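You operate a simulated robot arm through the tools that you are given. There is no shell and no other tool. Be economical: measure what you need, move in short steps, check, and stop when the job is done.

The job below is to be done with a simulated two-armed robot. You get a single attempt, and the scene is never put back.

JOB
Put the white bottle that says "wash" from the top of the steel table on the top of the orange bench and the white bottle marked "rinse" on the top of the blue chest. Put one of the steel nuts from the top of the steel table on the top of the grey bench. Pick up the blue tag from the top of the long grey bench with one hand, pass it to the other hand and put it on the top of the control desk. Fetch the grey bar and set it on top of the orange sheet. Switch the gloss meter switch on. Stack the tin marked "paste" from the top of the wooden table on top of the tin labelled "WAX". Put the white pad on the top of the cream table away on the top of the long grey bench. The order is free. Set down upright: white bottle, white pad.

The check looks at the end state, three seconds after you hand in, the way a careful person would. Anything else that was tipped, shoved, dropped, spilled or broken makes it a failure. Flat cloth is picked up by pressing the open fingertips on it (5 to 10 N) and closing them slowly along it; thin cloth reads only 2 to 8 mm in the jaws.

ROBOT AND FRAMES
Two 6-joint arms with two-finger grippers on one trunk, on a base that drives. Base frame: it is fixed to the floor where the robot stands at the start and does not move with it; the origin is under the middle of the robot, x ahead of it, y to its left, z up. Units: m, degrees, N and s.
The left shoulder is at the start at [0.03, 0.178, 1.013], the right one opposite. With the tool pointing down near the work surface each hand reaches from about 0.42 to 0.84 m from the robot's upright axis, wherever it stands, measured 20 degrees to its own side. Places, roughly: blue tag [1.5, 1.5, 1]; brown tin, green tin, orange tin [1, -2.25, 0.75]; gloss meter switch [1.9, 2, 0.9]; grey bar (21x2x4 cm) [1.9, 1.7, 0.9]; orange sheet (24x20x4 cm) [1.4, 0.1, 0.9]; steel nut (6x5x3 cm) [0.7, 0.4, 0.9]; top drawer of the blue chest [0.5, 0.8, 1.1]; top of the control desk [-1.1, 4.2, 0.8]; top of the grey bench [1.6, -3, 0.8]; top of the long grey bench [1.6, 1.4, 0.8]; top of the orange bench [-0.2, 4.4, 0.8]; white bottle [0.75, 0.25, 1]; white pad (9x6x6 cm) [4.1, -5.8, 0.9]. Payload 2.54 kg a hand.
The TCP of each hand is the grasp point between the finger pads, 0.03 m short of the fingertips. In the tool frame z runs along the fingers and y along their closing line. The gripper opens to 0.116 m. The gripper's body begins 0.095 m behind the TCP.
Orientation is told as [roll, pitch, yaw] about the base's x, y, z axes, in that order, counted from this pose: with the fingers straight down and closing along the base's y, the tool's x points along the base's -x, its y along +y and its z along -z.

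CONTROLS
- The arms move only by the tool apply_moves. It takes "left_motion", "right_motion" or both (then of equal length, played together; a hand with none holds still); each is text: rows parted by semicolons, each of 6 numbers parted by spaces: the shift along the tool's x, y, z in units of 50 mm (1.0 is 50 mm), then the turn, a rotation vector about the tool's x, y, z in units of 4 degrees (1.0 is 4 degrees). In form: tx ty tz ax ay az; .... A call has 1 to 8 rows; each row shifts and turns the commanded pose from where the row before left it, along the tool's axes as they then stand. "left_claw" and "right_claw" are, for a hand that has rows, the closure in counts, from 0 (fully open) to 255 (shut), set as the call begins (left out, the last holds). A call with a number of a shift or a turn outside -1 to 1 is refused whole. Each row takes 0.2 s and may step no farther than 0.05 m and 8.6 degrees from the row before; otherwise, or with a gripper value out of range, the whole call is refused. Where a pose cannot be reached the arm comes as near as it can. A force on the tool above 40 N (or 10 N above the force at the start of the call, whichever is more), or a blocked arm, ends the call early, and 0.2 s more pass. Each finger travels about 0.153 m/s and halts on what it meets, pressing with about 33 N; the grip force reading is that of the motor and also rises with nothing between the fingers. The clock runs only during rows and for 0.2 s after the last one: add rows that do not move to give the fingers time. The reply holds the time, the measured pose of the TCP, the force on the tool along the base axes, the opening and the grip force, in the units named above and with some noise, with the torque about the TCP (base axes, N m) and any sound that the robot's microphone picked up, and new pictures: "views" is both (left out), scene, wrist or none (wrist: the cameras of the hands that moved).
- Cameras (640 x 400 px; columns grow to the right, rows downward): "scene" is now at [0.0459, 0.0283, 1.7453]; the picture's right is [0.48, -0.88, 0.00], its down [-0.60, -0.33, -0.72] and it looks along [0.63, 0.35, -0.69] (base axes); focal length 269 px, centre (320, 200). "left" rides on the left gripper at [0.069, 0.015, -0.122] in its tool frame; the picture's right is [-0.21, 0.98, 0.00], its down [-0.83, -0.18, -0.53] and it looks along [-0.52, -0.11, 0.85] (tool axes); focal length 251 px, centre (320, 200). "right" rides on the right gripper at [0.069, -0.015, -0.122] in its tool frame; the picture's right is [0.21, 0.98, 0.00], its down [-0.83, 0.18, -0.53] and it looks along [-0.52, 0.11, 0.85] (tool axes); focal length 251 px, centre (320, 200). There is no depth. A picture from a camera that has moved, and an enlarged one, comes with that camera's place and axes in the base frame and with its lens. The place of the scene camera against the robot may be out by one fixed shift of up to 0.018 m in any direction.
- move_column(by): slides the trunk up (or, below 0, down) by that many m; the arms and the scene camera ride with it, the base frame stays. It gives what a move gives, with no picture.
- roll_base(legs): drives the robot by 1 to 6 legs, each [ahead, left, turn to the left] in m, m and degrees, along the robot's own axes; the way and the turn of a leg run together, so that a leg with both is an arc; at most 1.5 m and 180 degrees a leg. The arms and the cameras ride along, it lands a little off, and it stops where it bumps. It gives what a move gives, and a new picture of the scene camera.
- head_to(pan, tilt): turns the head with the scene camera to pan (to the left, within 143 degrees either way) and tilt (down, from -29 to 69), counted from straight ahead of the robot. It gives what a move gives, and a new picture of the scene camera.
- inspect(camera, box): a new picture of the part [left, top, right, bottom] of that camera's present view, enlarged. No time passes.
- close_job(): hands the job in; it is judged then, once.

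Go step by step. Nothing tells you exact positions but the pictures and the camera data: compare them with the known pose of the tool, close in by small moves and look again before you grip or let go. The budget is 483 turns and 360 pictures, counting those below and the enlarged ones. Unless the task says otherwise, let go and move clear before handing in, and close with one line.

The tools are called after ">>>" by a JSON object that holds its "name" and its "arguments". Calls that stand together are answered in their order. apply_moves: Moves the arms, as the interface text tells. Its arguments: {"type":"object","properties":{"left_motion":{"type":"string"},"left_claw":{"type":"number"},"right_motion":{"type":"string"},"right_claw":{"type":"number"},"views":{"type":"string","enum":["both","scene","wrist","none"]}},"required":[]} The other tools are called the same way: move_column (by) slides the trunk up or down; roll_base (legs) drives the base; head_to (pan, tilt) turns the head that bears the scene camera; inspect (camera, box) takes an enlarged picture of a part of a camera's view; close_job () hands the job in.

At the start:

```text
time: 0.0
left_position: [0.3521, 0.3903, 1.3348]
left_ee_rot: [0.1, 0.0, 0.0]
left_wrist_force: [0.1, 0.1, 0.1]
left_ft_torque: [0.02, 0.01, -0.01]
left_gripper_width: 0.116
left_gripper_force: 0.0
right_position: [0.5769, -0.0365, 1.3632]
right_ee_rot: [0.1, 0.0, 0.0]
right_wrist_force: [-0.3, -0.2, -0.2]
right_ft_torque: [0.01, 0.01, 0.02]
right_gripper_width: 0.1161
right_gripper_force: 0.0
trunk travel left (down, up): [-0.225, 0.315]
robot x, y, heading: [-0.0013, 0.0008, 0.3]
head pan, tilt: [28.9, 43.6]
```

scene: 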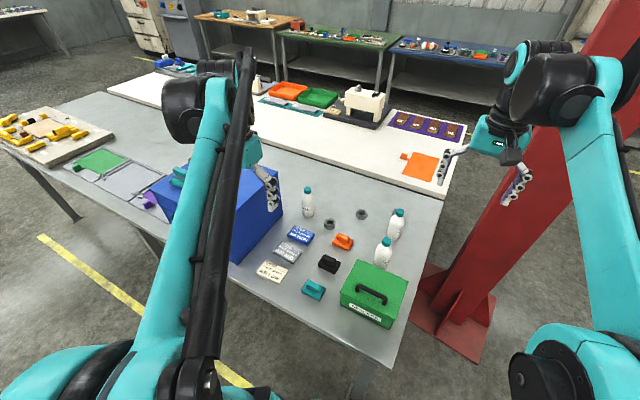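
right: 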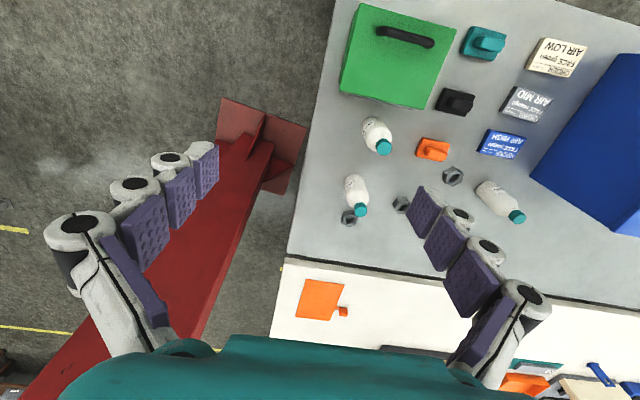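
left: 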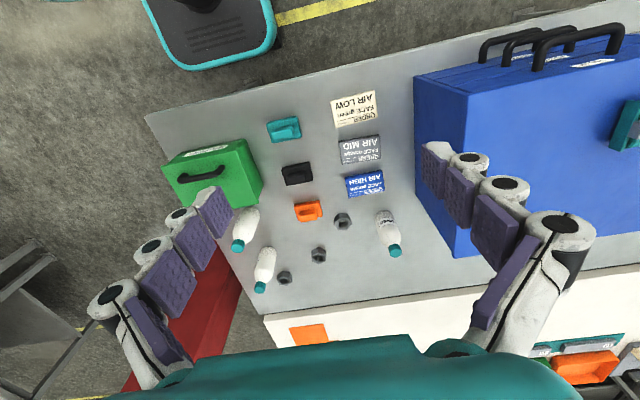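

I see the steel table with three white bottles, three nuts, a blue chest and a green box. I'll enlarge the views to read the labels.

>>> {"name": "inspect", "arguments": {"camera": "scene", "box": [260, 160, 440, 280]}}

>>> {"name": "inspect", "arguments": {"camera": "right", "box": [320, 90, 540, 240]}}

>>> {"name": "inspect", "arguments": {"camera": "left", "box": [220, 170, 420, 300]}}

```text
3.33 times, centred on (350, 220) of scene
camera zoom: at [0.0459, 0.0283, 1.7453], right [0.48, -0.88, 0.0], down [-0.6, -0.33, -0.72], along [0.63, 0.35, -0.69], focal length 896 px, centre (220, 133)
```

zoom: 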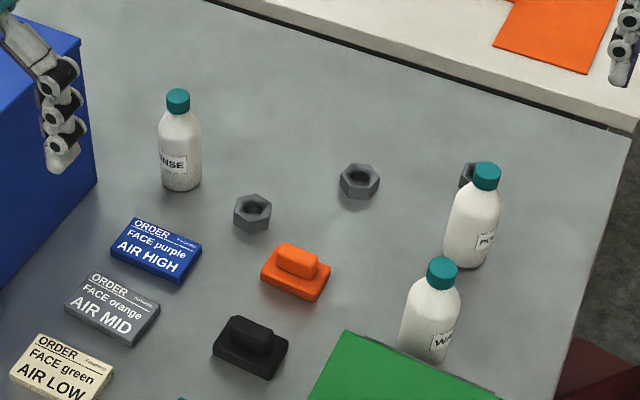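

```text
2.67 times, centred on (430, 165) of right
camera zoom: at [0.5093, -0.0513, 1.4858], right [-0.21, 0.98, 0.0], down [0.83, 0.18, 0.53], along [0.52, 0.11, -0.85], focal length 670 px, centre (27, 293)
```

zoom: 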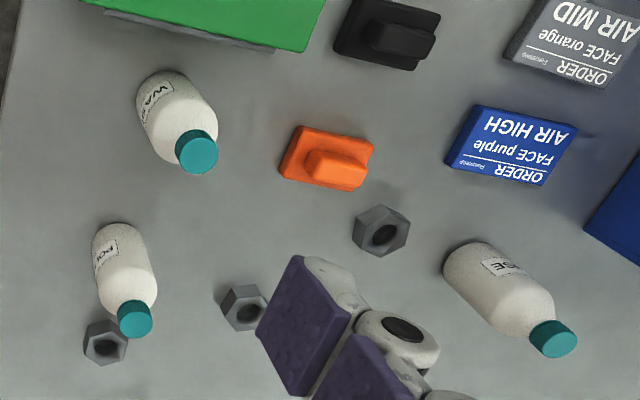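

```text
3.08 times, centred on (320, 235) of left
camera zoom: at [0.2822, 0.407, 1.4575], right [0.21, 0.98, 0.0], down [0.83, -0.18, 0.53], along [0.52, -0.11, -0.85], focal length 774 px, centre (320, 92)
```

zoom: 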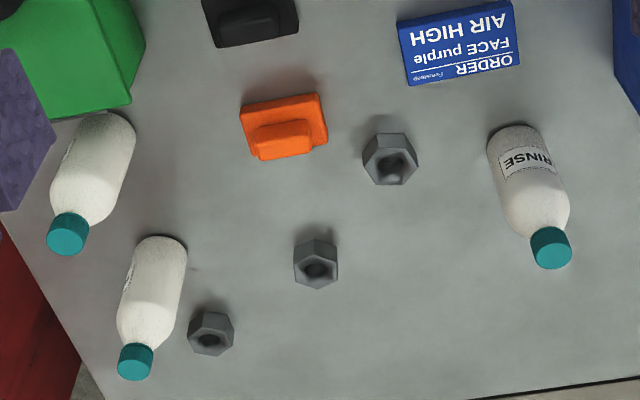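

Reading the labels: "rinse" is beside the chest, "wash" beside the green box and "polish" further right. The table top is at about z = 0.84. Next I'll survey the room with the head.

>>> {"name": "head_to", "arguments": {"pan": 50, "tilt": 20}}

>>> {"name": "head_to", "arguments": {"pan": 110, "tilt": 20}}

>>> {"name": "head_to", "arguments": {"pan": -30, "tilt": 20}}

>>> {"name": "head_to", "arguments": {"pan": -90, "tilt": 20}}

```text
time: 0.9
left_position: [0.352, 0.3906, 1.3353]
left_ee_rot: [0.1, -0.1, -0.1]
left_wrist_force: [0.5, 0.5, 0.5]
left_ft_torque: [0.0, -0.01, 0.0]
left_gripper_width: 0.116
left_gripper_force: 0.0
right_position: [0.5774, -0.0361, 1.3628]
right_ee_rot: [0.0, 0.1, 0.0]
right_wrist_force: [-0.1, -0.6, 0.0]
right_ft_torque: [0.04, -0.03, -0.02]
right_gripper_width: 0.116
right_gripper_force: 0.1
trunk travel left (down, up): [-0.225, 0.315]
robot x, y, heading: [0.0019, 0.0012, -0.1]
head pan, tilt: [50.0, 20.0]
camera scene: at [0.0337, 0.0598, 1.782], right [0.77, -0.64, 0.0], down [-0.22, -0.26, -0.94], along [0.6, 0.72, -0.34], focal length 269 px, centre (320, 200)
```

scene: 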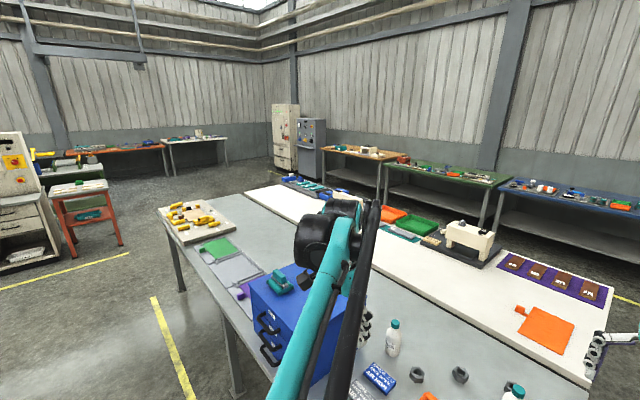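

```text
time: 2.2
left_position: [0.3523, 0.392, 1.3364]
left_ee_rot: [-0.1, -0.1, 0.1]
left_wrist_force: [-0.4, 1.0, 0.2]
left_ft_torque: [-0.06, -0.02, 0.01]
left_gripper_width: 0.1158
left_gripper_force: 0.1
right_position: [0.5777, -0.0361, 1.3632]
right_ee_rot: [0.0, -0.1, 0.0]
right_wrist_force: [0.4, 0.3, -0.1]
right_ft_torque: [0.0, -0.01, 0.0]
right_gripper_width: 0.1158
right_gripper_force: 0.1
trunk travel left (down, up): [-0.225, 0.315]
robot x, y, heading: [0.0006, -0.0, 0.0]
head pan, tilt: [110.0, 20.0]
camera scene: at [-0.058, 0.076, 1.7821], right [0.94, 0.34, 0.0], down [0.12, -0.32, -0.94], along [-0.32, 0.88, -0.34], focal length 269 px, centre (320, 200)
```

scene: 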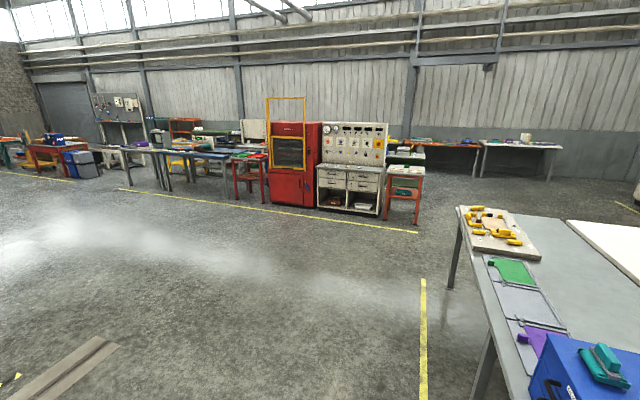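

```text
time: 4.4
left_position: [0.3514, 0.3906, 1.3351]
left_ee_rot: [0.0, 0.0, 0.0]
left_wrist_force: [-0.3, 0.2, -0.2]
left_ft_torque: [-0.01, 0.0, 0.0]
left_gripper_width: 0.1161
left_gripper_force: 0.0
right_position: [0.5772, -0.0363, 1.3637]
right_ee_rot: [0.0, 0.0, 0.1]
right_wrist_force: [-0.7, 0.1, -0.7]
right_ft_torque: [0.02, 0.0, 0.02]
right_gripper_width: 0.116
right_gripper_force: 0.1
trunk travel left (down, up): [-0.225, 0.315]
robot x, y, heading: [-0.0003, 0.0006, -0.1]
head pan, tilt: [-30.0, 20.0]
camera scene: at [0.0544, -0.058, 1.7821], right [-0.5, -0.87, 0.0], down [-0.3, 0.17, -0.94], along [0.81, -0.47, -0.34], focal length 269 px, centre (320, 200)
```

scene: 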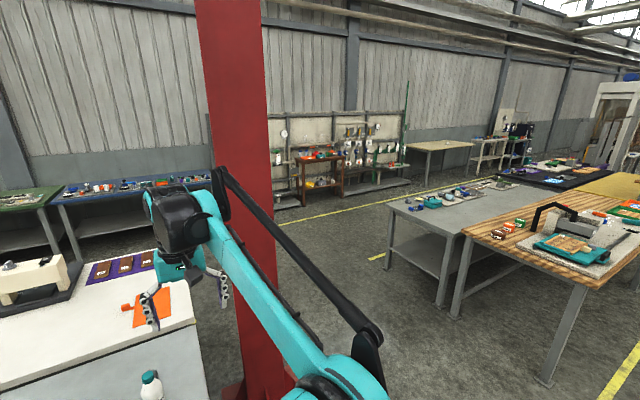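

```text
time: 5.7
left_position: [0.3512, 0.3909, 1.3356]
left_ee_rot: [0.1, -0.1, 0.0]
left_wrist_force: [0.2, 0.2, 0.1]
left_ft_torque: [-0.01, -0.03, 0.0]
left_gripper_width: 0.116
left_gripper_force: 0.0
right_position: [0.5768, -0.0362, 1.3635]
right_ee_rot: [-0.1, 0.0, 0.0]
right_wrist_force: [0.1, -0.2, -0.6]
right_ft_torque: [0.01, -0.02, 0.02]
right_gripper_width: 0.1161
right_gripper_force: 0.0
trunk travel left (down, up): [-0.225, 0.315]
robot x, y, heading: [-0.0032, 0.0026, -0.1]
head pan, tilt: [-90.0, 20.0]
camera scene: at [-0.0261, -0.1046, 1.7821], right [-1.0, 0.0, 0.0], down [0.0, 0.34, -0.94], along [0.0, -0.94, -0.34], focal length 269 px, centre (320, 200)
```

scene: 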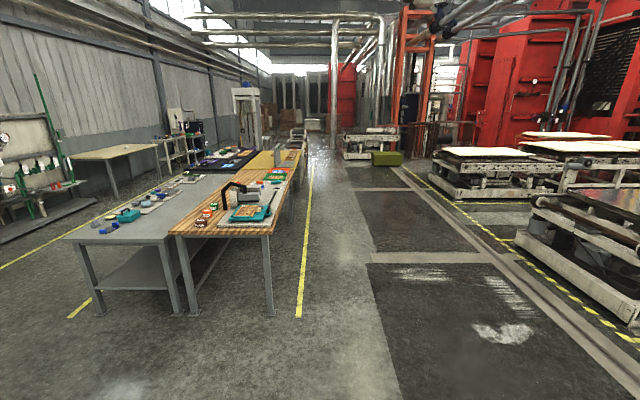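

The orange bench is the stool at about (-0.2, 4.4), the cream desk with the panel is the control desk, and the grey bench and wooden table are to the right. I'll enlarge the chest in the left camera and turn the head towards it.

>>> {"name": "inspect", "arguments": {"camera": "left", "box": [380, 0, 640, 300]}}

>>> {"name": "head_to", "arguments": {"pan": 70, "tilt": 45}}

```text
1.33 times, centred on (510, 150) of left
camera zoom: at [0.2823, 0.407, 1.4575], right [0.21, 0.98, 0.0], down [0.83, -0.18, 0.53], along [0.52, -0.11, -0.85], focal length 335 px, centre (67, 267)
```

zoom: 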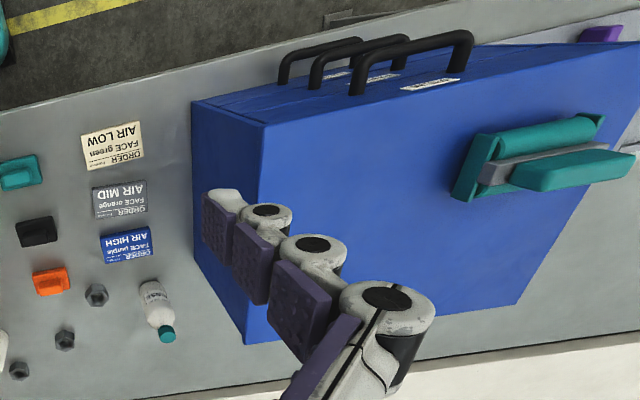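

```text
time: 8.2
left_position: [0.3516, 0.3903, 1.336]
left_ee_rot: [0.0, 0.0, 0.0]
left_wrist_force: [0.0, -0.3, -0.5]
left_ft_torque: [0.04, -0.05, 0.05]
left_gripper_width: 0.1159
left_gripper_force: 0.1
right_position: [0.5763, -0.0365, 1.3643]
right_ee_rot: [0.0, 0.0, -0.1]
right_wrist_force: [-0.7, 0.3, -0.1]
right_ft_torque: [0.02, -0.01, 0.02]
right_gripper_width: 0.116
right_gripper_force: 0.1
trunk travel left (down, up): [-0.225, 0.315]
robot x, y, heading: [-0.0024, -0.0036, 0.3]
head pan, tilt: [70.0, 45.0]
camera scene: at [0.0016, 0.0649, 1.7434], right [0.94, -0.34, 0.0], down [-0.24, -0.66, -0.71], along [0.24, 0.66, -0.71], focal length 269 px, centre (320, 200)
```

scene: 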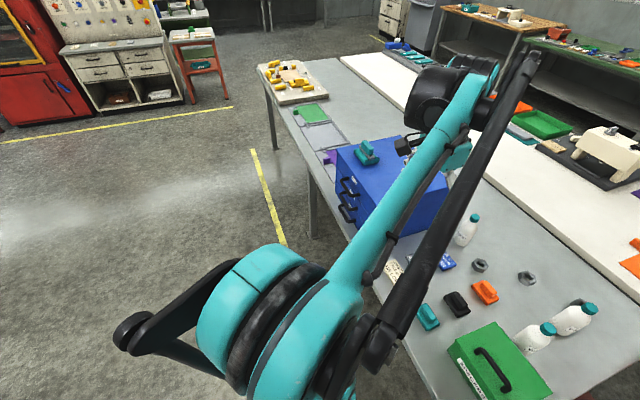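

The chest top is clear over x 0.38–0.71, y 0.60–0.97, z ≈ 1.08, with a teal tool towards its left end. I'll shift the base left so the left hand can reach both the rinse bottle and the chest top.

>>> {"name": "roll_base", "arguments": {"legs": [[0, 0.3, 0]]}}

```text
time: 10.2
left_position: [0.3534, 0.6905, 1.3338]
left_ee_rot: [0.0, 0.0, -0.2]
left_wrist_force: [-0.1, 0.4, 0.1]
left_ft_torque: [-0.03, -0.01, 0.0]
left_gripper_width: 0.1158
left_gripper_force: 0.0
right_position: [0.5779, 0.2632, 1.3637]
right_ee_rot: [0.0, 0.0, -0.3]
right_wrist_force: [-0.4, 0.8, 0.9]
right_ft_torque: [-0.05, 0.01, 0.04]
right_gripper_width: 0.1159
right_gripper_force: 0.1
trunk travel left (down, up): [-0.225, 0.315]
robot x, y, heading: [0.0028, 0.299, -0.4]
head pan, tilt: [70.0, 45.0]
camera scene: at [0.0022, 0.3661, 1.7433], right [0.94, -0.34, 0.0], down [-0.24, -0.66, -0.71], along [0.24, 0.66, -0.71], focal length 269 px, centre (320, 200)
```

scene: 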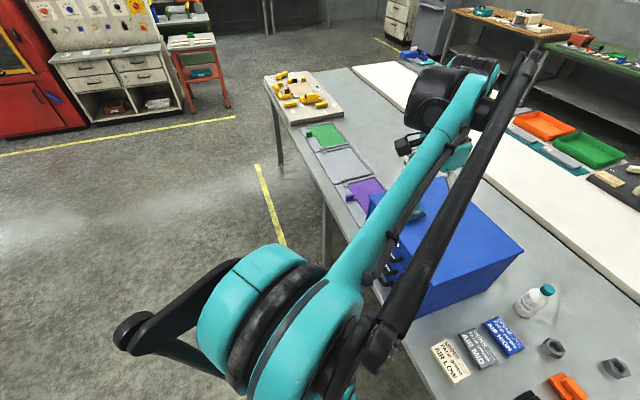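

The base is in place. I'll bring the left hand over the rinse bottle.

>>> {"name": "apply_moves", "arguments": {"left_motion": "-1 -0.47 0 0 0 0;-1 -0.47 0 0 0 0;-1 -0.47 0 0 0 0;-1 -0.47 0 0 0 0;-1 -0.47 0 0 0 0;-1 -0.47 0.3 0 0 0;-1 -0.47 0.5 0 0 0;-1 -0.47 0.7 0 0 0", "left_claw": 0, "views": "wrist"}}

```text
refused: row 1 steps farther than a row can; nothing moved
```

>>> {"name": "apply_moves", "arguments": {"left_motion": "-0.88 -0.45 0 0 0 0;-0.88 -0.45 0 0 0 0;-0.88 -0.45 0 0 0 0;-0.88 -0.45 0 0 0 0;-0.88 -0.45 0 0 0 0;-0.88 -0.45 0 0 0 0;-0.88 -0.45 0 0 0 0;-0.88 -0.45 0 0 0 0", "left_claw": 0, "views": "wrist"}}

```text
time: 12.0
left_position: [0.6761, 0.5217, 1.3357]
left_ee_rot: [0.0, 0.1, -0.1]
left_wrist_force: [-1.1, 0.3, -0.2]
left_ft_torque: [0.0, -0.03, 0.0]
left_gripper_width: 0.1159
left_gripper_force: 0.0
left hand out of reach, approached as far as the arm can: row 8
right_position: [0.577, 0.2624, 1.365]
right_ee_rot: [0.1, 0.1, -0.2]
right_wrist_force: [-0.9, 0.2, 0.5]
right_ft_torque: [0.0, -0.05, -0.01]
right_gripper_width: 0.1161
right_gripper_force: 0.0
trunk travel left (down, up): [-0.225, 0.315]
robot x, y, heading: [0.001, 0.3014, -0.2]
head pan, tilt: [70.0, 45.0]
camera left: at [0.6066, 0.5381, 1.4572], right [0.22, 0.98, 0.0], down [0.83, -0.18, 0.53], along [0.52, -0.12, -0.85], focal length 251 px, centre (320, 200)
```

left: 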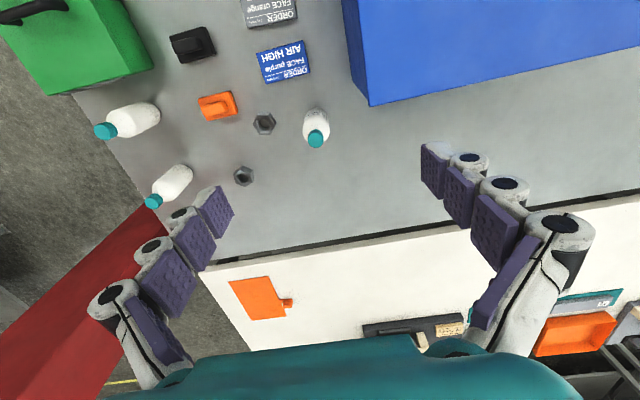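

The arm runs out of reach while this high, so I'll lower it and re-measure.

>>> {"name": "apply_moves", "arguments": {"left_motion": "0 0 1 0 0 0;0 0 1 0 0 0;-0.5 -0.2 0.8 0 0 0;-0.5 -0.2 0.8 0 0 0;0 0 0 0 0 0", "views": "wrist"}}

```text
time: 13.2
left_position: [0.7209, 0.5058, 1.1494]
left_ee_rot: [0.0, 0.1, -0.2]
left_wrist_force: [0.4, -0.2, -0.1]
left_ft_torque: [0.02, -0.02, 0.01]
left_gripper_width: 0.1159
left_gripper_force: 0.1
right_position: [0.5764, 0.262, 1.3649]
right_ee_rot: [0.0, 0.0, -0.2]
right_wrist_force: [-0.7, -0.5, 0.5]
right_ft_torque: [0.01, -0.02, 0.04]
right_gripper_width: 0.1162
right_gripper_force: 0.0
trunk travel left (down, up): [-0.225, 0.315]
robot x, y, heading: [-0.0009, 0.3003, -0.0]
head pan, tilt: [70.0, 45.0]
camera left: at [0.6517, 0.5218, 1.2713], right [0.22, 0.98, 0.0], down [0.82, -0.18, 0.53], along [0.52, -0.12, -0.85], focal length 251 px, centre (320, 200)
```

left: 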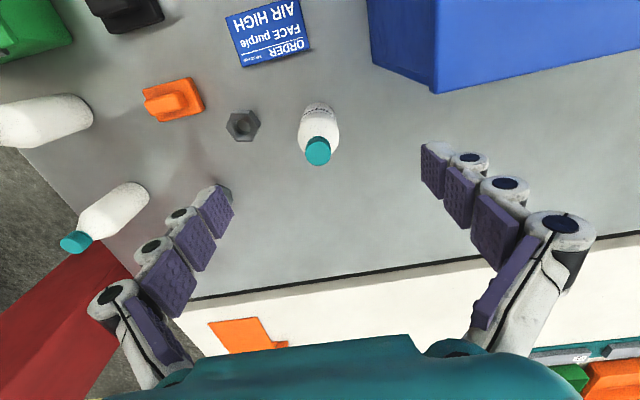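

The cap reads (0.758, 0.494). I'll align over it and go down partway.

>>> {"name": "apply_moves", "arguments": {"left_motion": "-0.76 -0.23 0 0 0 0;0 0 1 0 0 0;0 0 1 0 0 0;0 0 0 0 0 0", "views": "wrist"}}

```text
time: 14.2
left_position: [0.76, 0.4929, 1.0496]
left_ee_rot: [0.1, -0.1, -0.1]
left_wrist_force: [-0.4, -1.1, 0.5]
left_ft_torque: [-0.01, -0.03, -0.03]
left_gripper_width: 0.1157
left_gripper_force: 0.0
right_position: [0.5762, 0.2624, 1.3634]
right_ee_rot: [0.0, 0.0, -0.1]
right_wrist_force: [0.1, 0.4, -0.3]
right_ft_torque: [-0.01, -0.03, 0.03]
right_gripper_width: 0.1161
right_gripper_force: 0.0
trunk travel left (down, up): [-0.225, 0.315]
robot x, y, heading: [-0.0006, 0.3006, -0.1]
head pan, tilt: [70.0, 45.0]
camera left: at [0.6905, 0.5095, 1.1716], right [0.22, 0.98, 0.0], down [0.82, -0.18, 0.53], along [0.52, -0.12, -0.85], focal length 251 px, centre (320, 200)
```

left: 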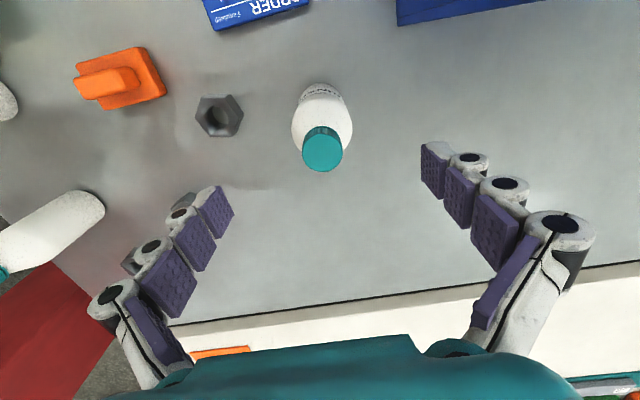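

The hand is centred over the cap. I'll descend to z 0.925 and grip.

>>> {"name": "apply_moves", "arguments": {"left_motion": "0 0.05 0.9 0 0 0;0 0 0.8 0 0 0;0 0 0.8 0 0 0;0 0 0 0 0 0", "views": "wrist"}}

>>> {"name": "apply_moves", "arguments": {"left_motion": "0 0 0 0 0 0;0 0 0 0 0 0;0 0 0 0 0 0;0 0 0 0 0 0", "left_claw": 255, "views": "wrist"}}

```text
time: 15.2
left_position: [0.7597, 0.4953, 0.9271]
left_ee_rot: [0.0, 0.0, -0.2]
left_wrist_force: [-0.3, 0.3, 0.1]
left_ft_torque: [0.01, -0.03, -0.01]
left_gripper_width: 0.1159
left_gripper_force: 0.0
right_position: [0.5765, 0.2618, 1.3632]
right_ee_rot: [0.0, 0.0, -0.2]
right_wrist_force: [-0.5, -0.3, -0.5]
right_ft_torque: [0.03, -0.03, 0.01]
right_gripper_width: 0.1161
right_gripper_force: 0.1
trunk travel left (down, up): [-0.225, 0.315]
robot x, y, heading: [-0.0012, 0.3031, -0.1]
head pan, tilt: [70.0, 45.0]
camera left: at [0.6898, 0.5112, 1.0497], right [0.22, 0.98, 0.0], down [0.83, -0.18, 0.53], along [0.52, -0.12, -0.85], focal length 251 px, centre (320, 200)
```

left: 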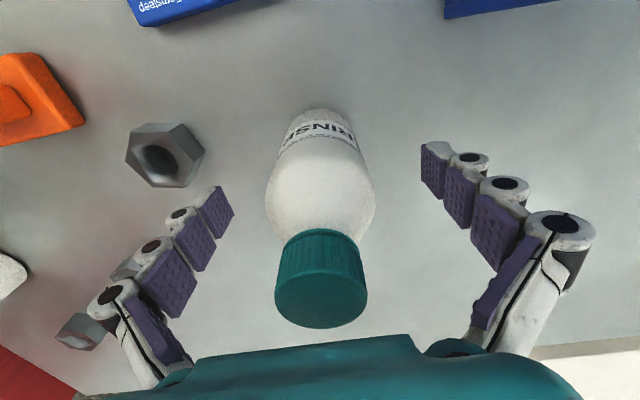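

```text
time: 16.2
left_position: [0.7602, 0.4953, 0.928]
left_ee_rot: [0.0, 0.0, -0.2]
left_wrist_force: [-1.3, 0.4, 0.9]
left_ft_torque: [0.11, 0.03, -0.01]
left_gripper_width: 0.0538
left_gripper_force: 33.2
right_position: [0.5778, 0.2621, 1.3641]
right_ee_rot: [0.0, 0.0, -0.2]
right_wrist_force: [-0.2, -0.2, 0.1]
right_ft_torque: [0.03, 0.02, 0.0]
right_gripper_width: 0.1159
right_gripper_force: 0.1
trunk travel left (down, up): [-0.225, 0.315]
robot x, y, heading: [0.0011, 0.2991, -0.2]
head pan, tilt: [70.0, 45.0]
camera left: at [0.6902, 0.5114, 1.0497], right [0.22, 0.98, 0.0], down [0.83, -0.18, 0.53], along [0.52, -0.12, -0.85], focal length 251 px, centre (320, 200)
```

left: 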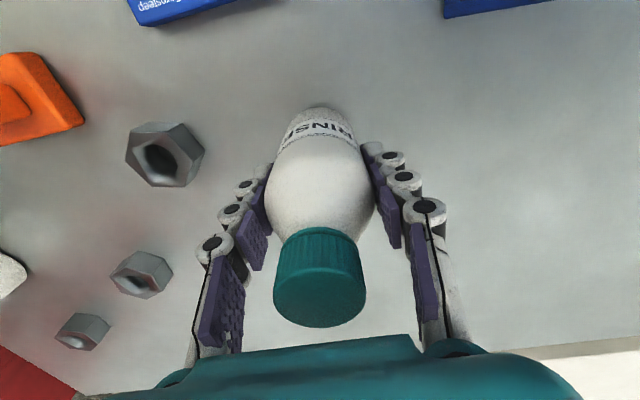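

The bottle is gripped at 54 mm wide. I'll lift it and draw it back.

>>> {"name": "apply_moves", "arguments": {"left_motion": "0 0 -0.3 0 0 0;0 0 -0.9 0 0 0;0 0 -0.9 0 0 0;0.4 0 -0.9 0 0 0;0.4 0 -0.9 0 0 0;0.4 0 -0.9 0 0 0;0.4 0 -0.9 0 0 0;0.4 0 -0.9 0 0 0", "views": "none"}}

>>> {"name": "apply_moves", "arguments": {"left_motion": "0.3 0.9 -0.3 0 0 0;0.3 0.9 0 0 0 0;0.3 0.9 0 0 0 0;0.2 0.9 0 0 0 0;0 0 0 0 0 0", "views": "wrist"}}

```text
time: 18.0
left_position: [0.6606, 0.492, 1.2604]
left_ee_rot: [0.0, 0.0, -0.3]
left_wrist_force: [-0.5, 0.3, -2.5]
left_ft_torque: [0.04, 0.0, 0.0]
left_gripper_width: 0.0543
left_gripper_force: 32.6
right_position: [0.5753, 0.2614, 1.3636]
right_ee_rot: [0.0, 0.0, -0.3]
right_wrist_force: [-1.2, 0.8, -0.4]
right_ft_torque: [0.02, -0.02, 0.01]
right_gripper_width: 0.1161
right_gripper_force: 0.0
trunk travel left (down, up): [-0.225, 0.315]
robot x, y, heading: [0.0005, 0.2997, -0.2]
head pan, tilt: [70.0, 45.0]
```

```text
time: 19.2
left_position: [0.6084, 0.6705, 1.2718]
left_ee_rot: [0.1, 0.0, -0.2]
left_wrist_force: [0.3, -0.4, -1.8]
left_ft_torque: [0.05, -0.01, 0.0]
left_gripper_width: 0.0542
left_gripper_force: 32.8
right_position: [0.5775, 0.2608, 1.3625]
right_ee_rot: [0.0, -0.1, -0.2]
right_wrist_force: [-0.6, -0.8, 0.1]
right_ft_torque: [0.04, 0.01, 0.02]
right_gripper_width: 0.116
right_gripper_force: 0.0
trunk travel left (down, up): [-0.225, 0.315]
robot x, y, heading: [0.0041, 0.3026, -0.2]
head pan, tilt: [70.0, 45.0]
camera left: at [0.5391, 0.6869, 1.3942], right [0.22, 0.98, 0.0], down [0.83, -0.19, 0.53], along [0.52, -0.12, -0.85], focal length 251 px, centre (320, 200)
```

left: 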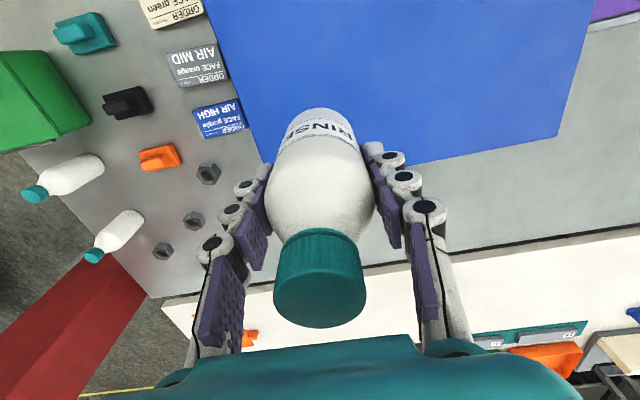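

I'll set it down around (0.575, 0.70) on the chest, descending towards TCP z ≈ 1.168 and watching the force.

>>> {"name": "apply_moves", "arguments": {"left_motion": "0.6 0.6 0 0 0 0;0 0 0.8 0 0 0;0 0 0.8 0 0 0;0 0 0.2 0 0 0;0 0 0 0 0 0", "views": "none"}}

>>> {"name": "head_to", "arguments": {"pan": 60, "tilt": 35}}

```text
time: 20.4
left_position: [0.5762, 0.7039, 1.1802]
left_ee_rot: [0.0, 0.0, -0.2]
left_wrist_force: [0.2, 0.1, -2.2]
left_ft_torque: [0.02, -0.01, -0.01]
left_gripper_width: 0.0543
left_gripper_force: 33.2
right_position: [0.5788, 0.2631, 1.363]
right_ee_rot: [-0.1, 0.0, -0.2]
right_wrist_force: [-0.4, 0.2, -0.4]
right_ft_torque: [-0.04, -0.02, 0.01]
right_gripper_width: 0.1158
right_gripper_force: 0.0
trunk travel left (down, up): [-0.225, 0.315]
robot x, y, heading: [-0.0011, 0.3011, -0.1]
head pan, tilt: [70.0, 45.0]
```

```text
time: 21.1
left_position: [0.5756, 0.7026, 1.1811]
left_ee_rot: [0.1, -0.1, -0.1]
left_wrist_force: [0.3, -0.4, -2.6]
left_ft_torque: [0.0, 0.0, 0.0]
left_gripper_width: 0.0541
left_gripper_force: 32.9
right_position: [0.578, 0.2631, 1.3636]
right_ee_rot: [0.0, 0.0, -0.3]
right_wrist_force: [0.6, -1.2, -0.5]
right_ft_torque: [0.02, 0.02, 0.02]
right_gripper_width: 0.1161
right_gripper_force: 0.0
trunk travel left (down, up): [-0.225, 0.315]
robot x, y, heading: [-0.0043, 0.3012, -0.4]
head pan, tilt: [60.0, 35.0]
camera scene: at [0.0187, 0.3651, 1.7581], right [0.86, -0.5, 0.0], down [-0.29, -0.5, -0.82], along [0.41, 0.71, -0.57], focal length 269 px, centre (320, 200)
```

scene: 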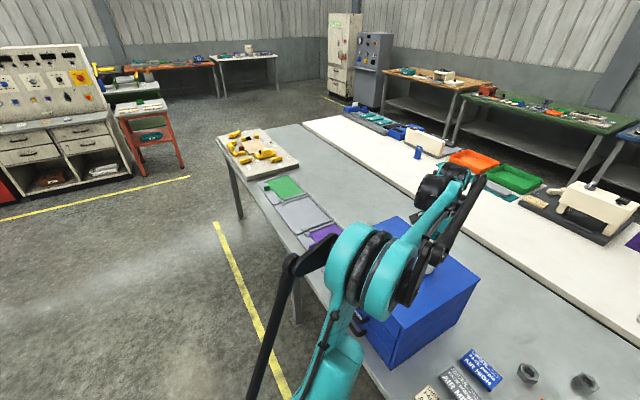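

>>> {"name": "apply_moves", "arguments": {"left_motion": "0 0 0.1 0 0 0;0 0 0.1 0 0 0;0 0 0 0 0 0", "views": "none"}}

>>> {"name": "apply_moves", "arguments": {"left_motion": "0 0 0.08 0 0 0;0 0 0 0 0 0", "views": "none"}}

```text
time: 21.9
left_position: [0.5734, 0.7032, 1.1711]
left_ee_rot: [0.1, 0.0, -0.2]
left_wrist_force: [-1.6, 2.0, 26.0]
left_ft_torque: [0.07, 0.17, 0.01]
left_gripper_width: 0.0546
left_gripper_force: 32.9
right_position: [0.5753, 0.2606, 1.3655]
right_ee_rot: [0.1, -0.2, -0.1]
right_wrist_force: [0.0, 0.0, 0.6]
right_ft_torque: [0.0, 0.0, 0.02]
right_gripper_width: 0.1159
right_gripper_force: 0.1
trunk travel left (down, up): [-0.225, 0.315]
robot x, y, heading: [0.002, 0.2991, -0.4]
head pan, tilt: [60.0, 35.0]
```

```text
time: 22.5
left_position: [0.5746, 0.7034, 1.1691]
left_ee_rot: [0.2, -0.1, -0.2]
left_wrist_force: [-3.3, -0.2, 26.3]
left_ft_torque: [0.03, 0.19, 0.03]
left_gripper_width: 0.0543
left_gripper_force: 32.9
right_position: [0.5746, 0.2604, 1.3643]
right_ee_rot: [0.0, 0.0, -0.2]
right_wrist_force: [-0.2, 0.1, 0.2]
right_ft_torque: [0.02, 0.01, -0.01]
right_gripper_width: 0.116
right_gripper_force: 0.0
trunk travel left (down, up): [-0.225, 0.315]
robot x, y, heading: [-0.0008, 0.2989, -0.1]
head pan, tilt: [60.0, 35.0]
```

The bottle is touching the chest. I'll ease off slightly, open the hand and retreat.

>>> {"name": "apply_moves", "arguments": {"left_motion": "0 0 -0.04 0 0 0;0 0 0 0 0 0", "views": "none"}}

>>> {"name": "apply_moves", "arguments": {"left_motion": "0 0 0 0 0 0;0 0 0 0 0 0;0 0 0 0 0 0", "left_claw": 0, "views": "wrist"}}

```text
time: 23.1
left_position: [0.5766, 0.7029, 1.1688]
left_ee_rot: [0.1, -0.1, -0.1]
left_wrist_force: [-2.6, -0.2, 4.7]
left_ft_torque: [0.02, 0.02, -0.03]
left_gripper_width: 0.0543
left_gripper_force: 32.8
right_position: [0.5771, 0.2614, 1.3649]
right_ee_rot: [0.0, -0.1, -0.2]
right_wrist_force: [-0.1, -0.3, -0.4]
right_ft_torque: [-0.01, 0.0, 0.03]
right_gripper_width: 0.1159
right_gripper_force: 0.1
trunk travel left (down, up): [-0.225, 0.315]
robot x, y, heading: [-0.0009, 0.2995, -0.2]
head pan, tilt: [60.0, 35.0]
```

```text
time: 23.9
left_position: [0.5773, 0.7024, 1.1679]
left_ee_rot: [-0.1, -0.1, -0.2]
left_wrist_force: [0.2, 0.5, -0.3]
left_ft_torque: [0.02, 0.0, -0.04]
left_gripper_width: 0.1162
left_gripper_force: 0.1
right_position: [0.5777, 0.2618, 1.3647]
right_ee_rot: [0.1, -0.1, -0.2]
right_wrist_force: [0.3, -0.7, -0.1]
right_ft_torque: [0.01, 0.01, 0.02]
right_gripper_width: 0.1162
right_gripper_force: 0.2
trunk travel left (down, up): [-0.225, 0.315]
robot x, y, heading: [0.0014, 0.2995, -0.3]
head pan, tilt: [60.0, 35.0]
camera left: at [0.5072, 0.7197, 1.2907], right [0.22, 0.98, 0.0], down [0.83, -0.18, 0.53], along [0.52, -0.12, -0.85], focal length 251 px, centre (320, 200)
```

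left: 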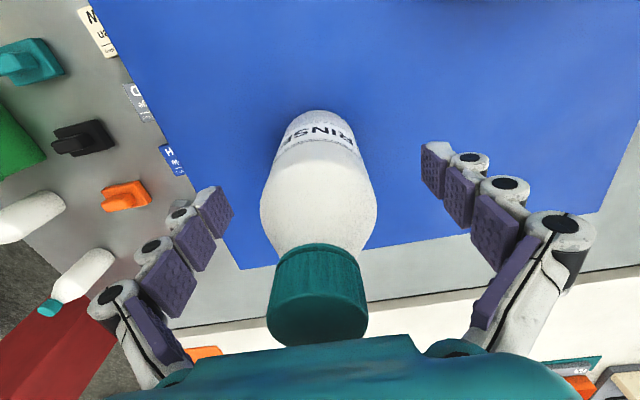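

The rinse bottle stands upright on the chest. I'll retract the left hand and bring the right hand over the nearest nut at about (0.742, 0.379).

>>> {"name": "apply_moves", "arguments": {"left_motion": "0 0 -1 0 0 0;0 0 -1 0 0 0;0 0 -1 0 0 0;0.8 0 -0.5 0 0 0;1 0 0 0 0 0;1 0 0 0 0 0;1 0 0 0 0 0", "right_motion": "0 0 0 0 0 0;0 0 0 0 0 0;0 0 1 0 0 0;-0.2 0.3 0.9 0 0 0;-0.4 0.4 0.8 0 0 0;-0.4 0.4 0.8 0 0 0;-0.4 0.4 0.8 0 0 0", "views": "both"}}

```text
time: 25.5
left_position: [0.3878, 0.705, 1.3408]
left_ee_rot: [-0.1, 0.0, -0.1]
left_wrist_force: [0.0, 0.2, 0.3]
left_ft_torque: [-0.01, -0.05, 0.03]
left_gripper_width: 0.1158
left_gripper_force: 0.0
right_position: [0.6524, 0.3344, 1.1509]
right_ee_rot: [0.0, 0.0, -0.3]
right_wrist_force: [0.1, 0.5, -0.2]
right_ft_torque: [0.01, -0.03, -0.02]
right_gripper_width: 0.1158
right_gripper_force: 0.1
trunk travel left (down, up): [-0.225, 0.315]
robot x, y, heading: [0.0037, 0.301, -0.2]
head pan, tilt: [60.0, 35.0]
camera scene: at [0.0177, 0.3649, 1.7582], right [0.86, -0.5, 0.0], down [-0.29, -0.5, -0.82], along [0.41, 0.71, -0.57], focal length 269 px, centre (320, 200)
camera right: at [0.5834, 0.3207, 1.2729], right [-0.21, 0.98, 0.0], down [0.83, 0.18, 0.53], along [0.52, 0.11, -0.85], focal length 251 px, centre (320, 200)
camera left: at [0.3175, 0.7207, 1.4627], right [0.22, 0.98, 0.0], down [0.82, -0.18, 0.53], along [0.52, -0.12, -0.85], focal length 251 px, centre (320, 200)
```

scene: 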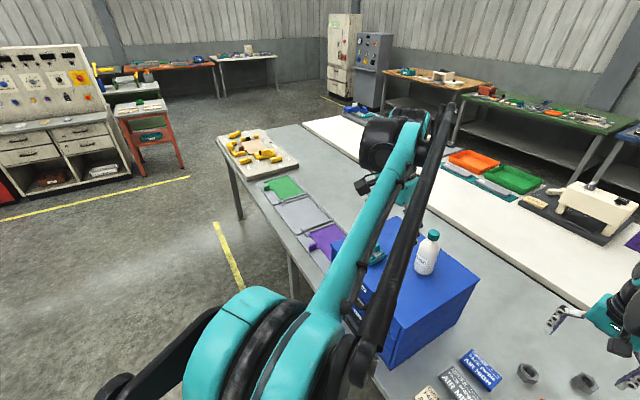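
right: 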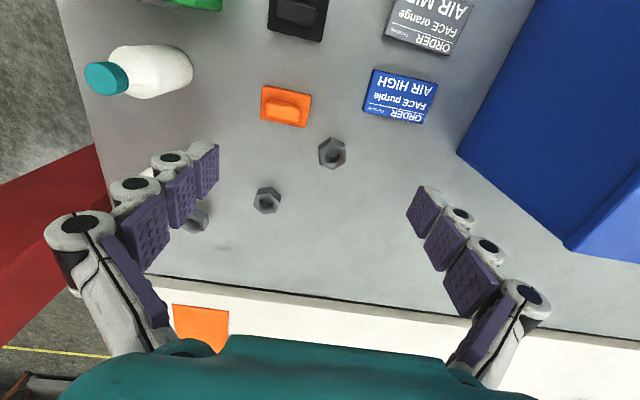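
left: 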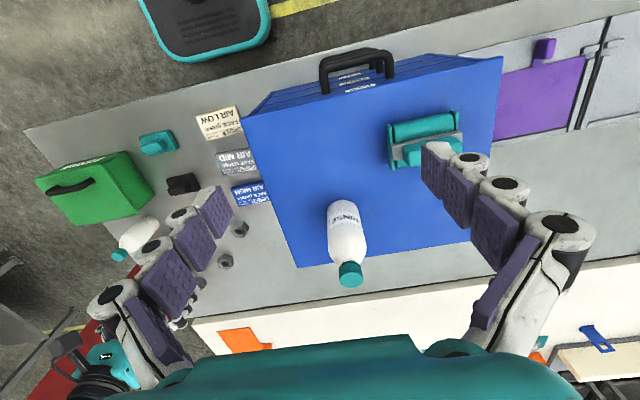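

Nut A reads (0.740, 0.375). I'll close in over it.

>>> {"name": "apply_moves", "arguments": {"right_motion": "-0.6 0.3 0.6 0 0 0;-0.6 0.3 0.6 0 0 0;-0.55 0.22 0.6 0 0 0;0 0 1 0 0 0;0 0 0 0 0 0", "views": "wrist"}}

>>> {"name": "inspect", "arguments": {"camera": "right", "box": [260, 100, 400, 190]}}

```text
time: 26.7
left_position: [0.3872, 0.7052, 1.3407]
left_ee_rot: [0.0, -0.1, -0.1]
left_wrist_force: [0.4, -0.6, -0.3]
left_ft_torque: [0.05, -0.05, 0.0]
left_gripper_width: 0.1159
left_gripper_force: 0.0
right_position: [0.7372, 0.3783, 1.0091]
right_ee_rot: [0.0, -0.1, -0.2]
right_wrist_force: [0.1, 0.0, -0.4]
right_ft_torque: [-0.03, 0.01, -0.03]
right_gripper_width: 0.1157
right_gripper_force: 0.1
trunk travel left (down, up): [-0.225, 0.315]
robot x, y, heading: [0.002, 0.298, -0.3]
head pan, tilt: [60.0, 35.0]
camera right: at [0.6685, 0.3636, 1.1314], right [-0.21, 0.98, 0.0], down [0.83, 0.18, 0.53], along [0.52, 0.11, -0.85], focal length 251 px, centre (320, 200)
```

right: 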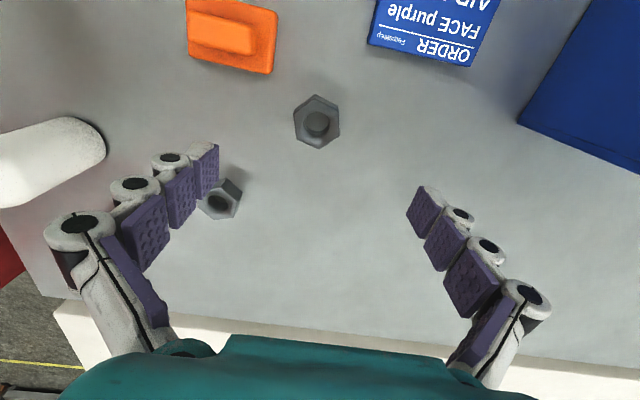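

```text
4.44 times, centred on (330, 145) of right
camera zoom: at [0.6685, 0.3636, 1.1314], right [-0.21, 0.98, 0.0], down [0.83, 0.18, 0.53], along [0.52, 0.11, -0.85], focal length 1118 px, centre (276, 444)
```

zoom: 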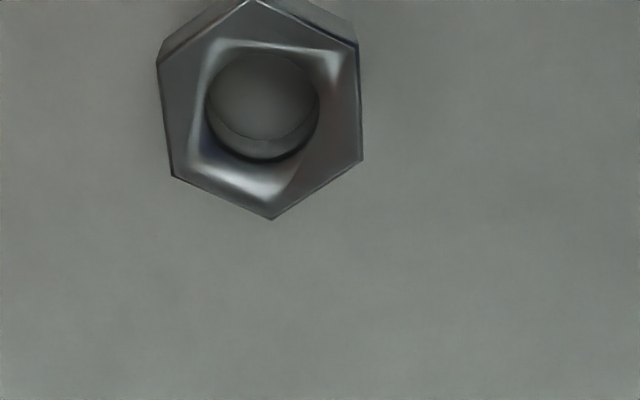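

The nut's flats are rotated about 16.5° and its centre is (0.7405, 0.375). I'll rotate the gripper and descend to TCP z ≈ 0.876.

>>> {"name": "apply_moves", "arguments": {"right_motion": "-0.07 -0.06 0 0 0 -1;0 0 0.4 0 0 -1;0 0 0.4 0 0 -1;0 0 0.4 0 0 -1;0 0 0.4 0 0 -0.2;0 0 0.4 0 0 0;0 0 0.4 0 0 0;0 0 0 0 0 0", "views": "wrist"}}

```text
time: 28.5
left_position: [0.3877, 0.7048, 1.3412]
left_ee_rot: [0.0, 0.0, -0.2]
left_wrist_force: [0.2, 0.9, -0.2]
left_ft_torque: [0.03, -0.02, 0.01]
left_gripper_width: 0.1158
left_gripper_force: 0.1
right_position: [0.7377, 0.3732, 0.8901]
right_ee_rot: [0.0, 0.1, 16.5]
right_wrist_force: [0.5, 0.2, 0.0]
right_ft_torque: [-0.01, -0.02, 0.0]
right_gripper_width: 0.1162
right_gripper_force: 0.0
trunk travel left (down, up): [-0.225, 0.315]
robot x, y, heading: [-0.0003, 0.3, -0.3]
head pan, tilt: [60.0, 35.0]
camera right: at [0.6772, 0.3396, 1.0118], right [-0.49, 0.87, 0.0], down [0.74, 0.41, 0.53], along [0.47, 0.26, -0.85], focal length 251 px, centre (320, 200)
```

right: 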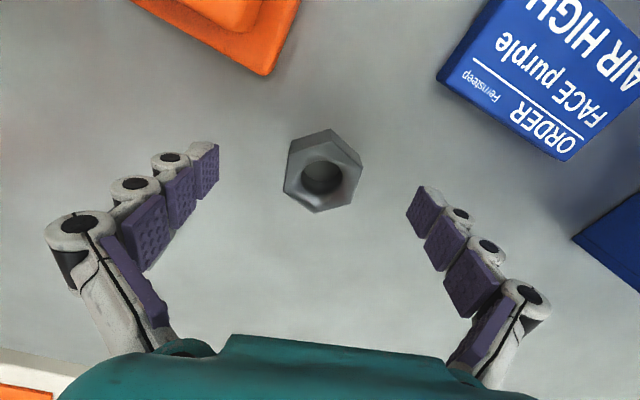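

>>> {"name": "inspect", "arguments": {"camera": "right", "box": [250, 110, 400, 230]}}

```text
3.33 times, centred on (325, 170) of right
camera zoom: at [0.6772, 0.3396, 1.0118], right [-0.49, 0.87, 0.0], down [0.74, 0.41, 0.53], along [0.47, 0.26, -0.85], focal length 838 px, centre (303, 300)
```

zoom: 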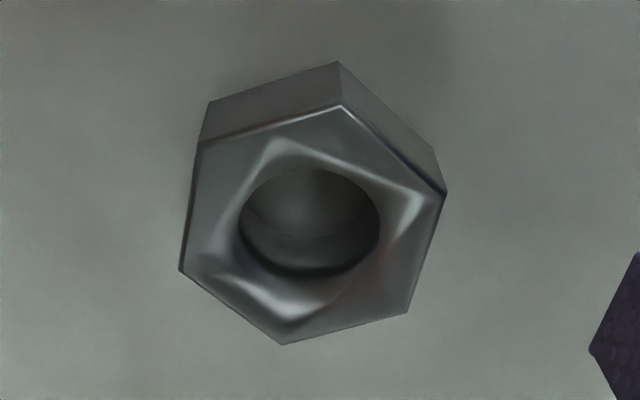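

The orientation checks out. A small correction, then down to 0.876 and grip.

>>> {"name": "apply_moves", "arguments": {"right_motion": "-0.1 0.05 0.1 0 0 0;0 0 0.18 0 0 0;0 0 0 0 0 0", "views": "none"}}

>>> {"name": "apply_moves", "arguments": {"right_motion": "0 0 0 0 0 0;0 0 0 0 0 0;0 0 0 0 0 0;0 0 0 0 0 0", "right_claw": 255, "views": "wrist"}}

```text
time: 29.3
left_position: [0.3877, 0.7054, 1.3415]
left_ee_rot: [0.0, 0.0, -0.1]
left_wrist_force: [-0.3, 0.1, 0.5]
left_ft_torque: [0.01, -0.02, -0.03]
left_gripper_width: 0.1158
left_gripper_force: 0.0
right_position: [0.743, 0.3777, 0.8752]
right_ee_rot: [0.1, -0.2, 16.7]
right_wrist_force: [0.6, 0.6, -0.5]
right_ft_torque: [0.0, 0.02, 0.02]
right_gripper_width: 0.1159
right_gripper_force: 0.1
trunk travel left (down, up): [-0.225, 0.315]
robot x, y, heading: [-0.0013, 0.3006, -0.2]
head pan, tilt: [60.0, 35.0]
```

```text
time: 30.0
left_position: [0.3856, 0.704, 1.3419]
left_ee_rot: [0.0, -0.1, -0.2]
left_wrist_force: [0.9, 0.1, 0.0]
left_ft_torque: [-0.01, 0.03, 0.01]
left_gripper_width: 0.116
left_gripper_force: 0.1
right_position: [0.7418, 0.3774, 0.8792]
right_ee_rot: [0.1, -0.1, 16.7]
right_wrist_force: [-5.3, -0.4, 17.7]
right_ft_torque: [0.06, -0.03, 0.06]
right_gripper_width: 0.0451
right_gripper_force: 33.0
trunk travel left (down, up): [-0.225, 0.315]
robot x, y, heading: [-0.0003, 0.3011, -0.3]
head pan, tilt: [60.0, 35.0]
stopped in row 3 (right hand): the force on the tool passed its limit at 41 N (the readings are from after the stop); the commanded pose is now the measured one
camera right: at [0.6808, 0.3435, 1.0013], right [-0.49, 0.87, 0.0], down [0.74, 0.41, 0.54], along [0.47, 0.26, -0.84], focal length 251 px, centre (320, 200)
```

right: 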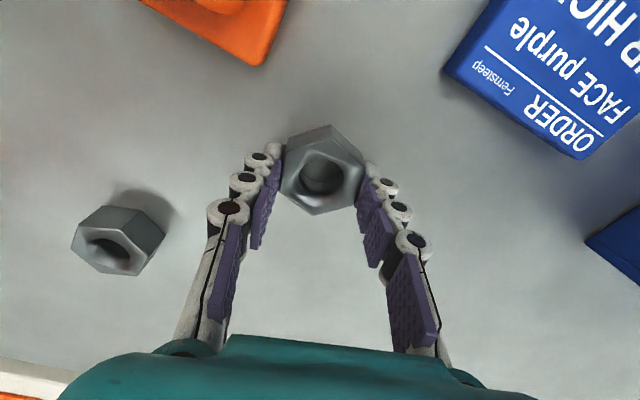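

The nut is gripped at 45 mm; the tips brushed the table slightly while closing. I'll lift it and tuck both arms for driving.

>>> {"name": "apply_moves", "arguments": {"right_motion": "0 0 -0.3 0 0 0;0 0 -1 0 0 0;0 0 -1 0 0 0;0 0 -1 0 0 0;0.4 0 -0.9 0 0 0;0.4 0 -0.9 0 0 0;0.7 0 -0.6 0 0 0;1 0 0 0 0 0", "views": "wrist"}}

>>> {"name": "head_to", "arguments": {"pan": -60, "tilt": 45}}

```text
time: 31.8
left_position: [0.3851, 0.7051, 1.3419]
left_ee_rot: [0.1, -0.1, -0.1]
left_wrist_force: [0.1, -0.5, 0.0]
left_ft_torque: [0.0, -0.04, 0.0]
left_gripper_width: 0.116
left_gripper_force: 0.1
right_position: [0.6216, 0.3376, 1.1604]
right_ee_rot: [0.0, -0.2, 16.7]
right_wrist_force: [0.2, 0.4, -1.9]
right_ft_torque: [0.03, 0.0, 0.01]
right_gripper_width: 0.045
right_gripper_force: 33.0
trunk travel left (down, up): [-0.225, 0.315]
robot x, y, heading: [-0.0008, 0.2996, -0.3]
head pan, tilt: [60.0, 35.0]
camera right: at [0.5601, 0.3039, 1.2828], right [-0.49, 0.87, 0.0], down [0.74, 0.41, 0.54], along [0.47, 0.26, -0.84], focal length 251 px, centre (320, 200)
```

right: 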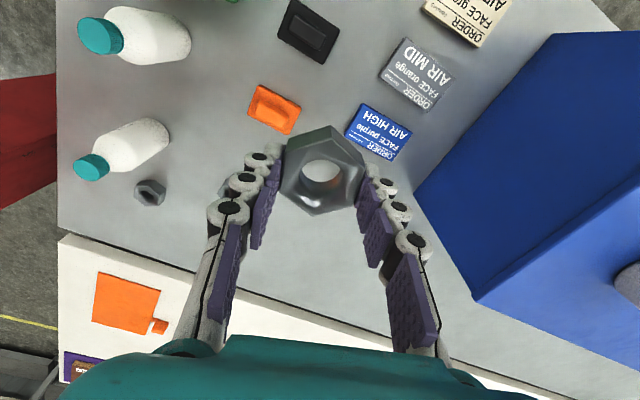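

```text
time: 33.8
left_position: [0.3882, 0.7048, 1.3407]
left_ee_rot: [0.0, 0.0, -0.3]
left_wrist_force: [-0.1, -0.4, -0.3]
left_ft_torque: [0.01, -0.02, -0.02]
left_gripper_width: 0.1159
left_gripper_force: 0.1
right_position: [0.624, 0.3386, 1.1604]
right_ee_rot: [0.0, 0.0, 16.7]
right_wrist_force: [0.1, 0.4, -2.4]
right_ft_torque: [-0.03, -0.04, 0.01]
right_gripper_width: 0.0449
right_gripper_force: 33.4
trunk travel left (down, up): [-0.225, 0.315]
robot x, y, heading: [-0.0019, 0.3034, -0.3]
head pan, tilt: [-60.0, 45.0]
camera scene: at [0.0151, 0.2184, 1.7434], right [-0.87, -0.5, 0.0], down [-0.35, 0.61, -0.71], along [0.35, -0.61, -0.71], focal length 269 px, centre (320, 200)
```

scene: 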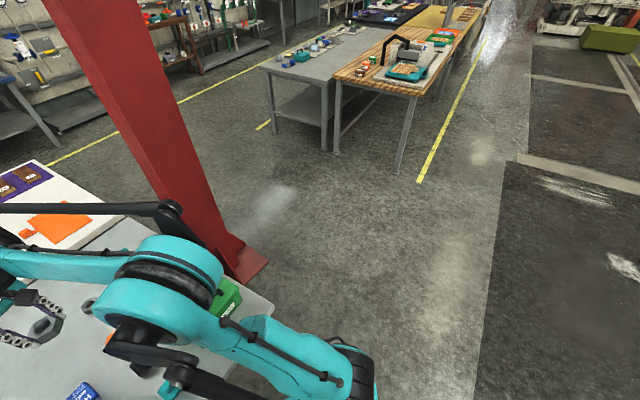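

I have the nut. The grey bench's near end is at about y = -1.85 (x 1.15–1.8) and the wooden table's near edge at about y = -2.13. I'll back off, turn right and drive there, passing around the column.

>>> {"name": "apply_moves", "arguments": {"right_motion": "0.8 -0.6 0 0 0 0;0.8 -0.6 0 0 0 0;0.8 -0.6 0 0 0 0;0.6 -0.6 0 0 0 0;0 -1 0 0 0 0;0 -1 0 0 0 0", "views": "none"}}

>>> {"name": "roll_base", "arguments": {"legs": [[-0.4, 0, 0], [0, 0, -90], [1.45, 0, 0]]}}

```text
time: 35.2
left_position: [0.3881, 0.7043, 1.3415]
left_ee_rot: [0.1, 0.0, -0.2]
left_wrist_force: [0.3, 0.0, 0.0]
left_ft_torque: [0.0, 0.03, 0.02]
left_gripper_width: 0.116
left_gripper_force: 0.0
right_position: [0.5429, 0.0863, 1.1622]
right_ee_rot: [0.1, 0.0, 16.7]
right_wrist_force: [-0.8, 0.2, -2.4]
right_ft_torque: [0.03, -0.01, 0.01]
right_gripper_width: 0.0449
right_gripper_force: 32.8
trunk travel left (down, up): [-0.225, 0.315]
robot x, y, heading: [0.0016, 0.2978, -0.1]
head pan, tilt: [-60.0, 45.0]
```

```text
time: 48.5
left_position: [-0.0745, -1.5614, 1.3396]
left_ee_rot: [0.0, 0.0, -92.9]
left_wrist_force: [-0.4, -0.2, -0.4]
left_ft_torque: [0.03, 0.02, -0.03]
left_gripper_width: 0.1161
left_gripper_force: 0.0
right_position: [-0.6987, -1.6864, 1.162]
right_ee_rot: [-0.1, 0.1, -76.2]
right_wrist_force: [-0.6, 0.1, -1.7]
right_ft_torque: [0.0, 0.03, -0.01]
right_gripper_width: 0.0451
right_gripper_force: 33.5
trunk travel left (down, up): [-0.225, 0.315]
robot x, y, heading: [-0.4596, -1.1539, -92.8]
head pan, tilt: [-60.0, 45.0]
camera scene: at [-0.5283, -1.1742, 1.7434], right [-0.46, 0.89, 0.0], down [0.63, 0.32, -0.71], along [-0.63, -0.32, -0.71], focal length 269 px, centre (320, 200)
```

scene: 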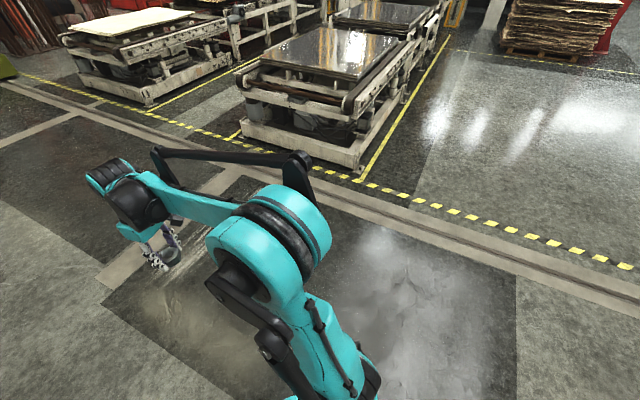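

>>> {"name": "head_to", "arguments": {"pan": 55, "tilt": 35}}

```text
time: 50.4
left_position: [-0.075, -1.561, 1.3407]
left_ee_rot: [0.0, 0.0, -93.0]
left_wrist_force: [0.4, -0.6, -0.1]
left_ft_torque: [0.02, -0.02, 0.03]
left_gripper_width: 0.1159
left_gripper_force: 0.0
right_position: [-0.6991, -1.6865, 1.163]
right_ee_rot: [0.0, 0.0, -76.1]
right_wrist_force: [0.1, 0.7, -2.5]
right_ft_torque: [-0.02, 0.02, -0.04]
right_gripper_width: 0.045
right_gripper_force: 33.0
trunk travel left (down, up): [-0.225, 0.315]
robot x, y, heading: [-0.4613, -1.1552, -92.7]
head pan, tilt: [55.0, 35.0]
camera scene: at [-0.3864, -1.191, 1.7582], right [-0.61, -0.79, 0.0], down [-0.45, 0.35, -0.82], along [0.65, -0.5, -0.57], focal length 269 px, centre (320, 200)
```

scene: 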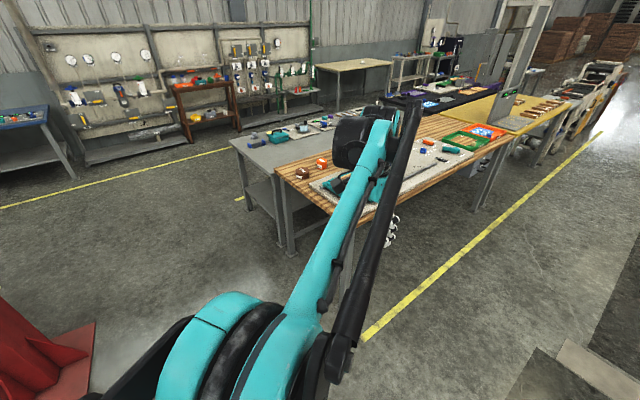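

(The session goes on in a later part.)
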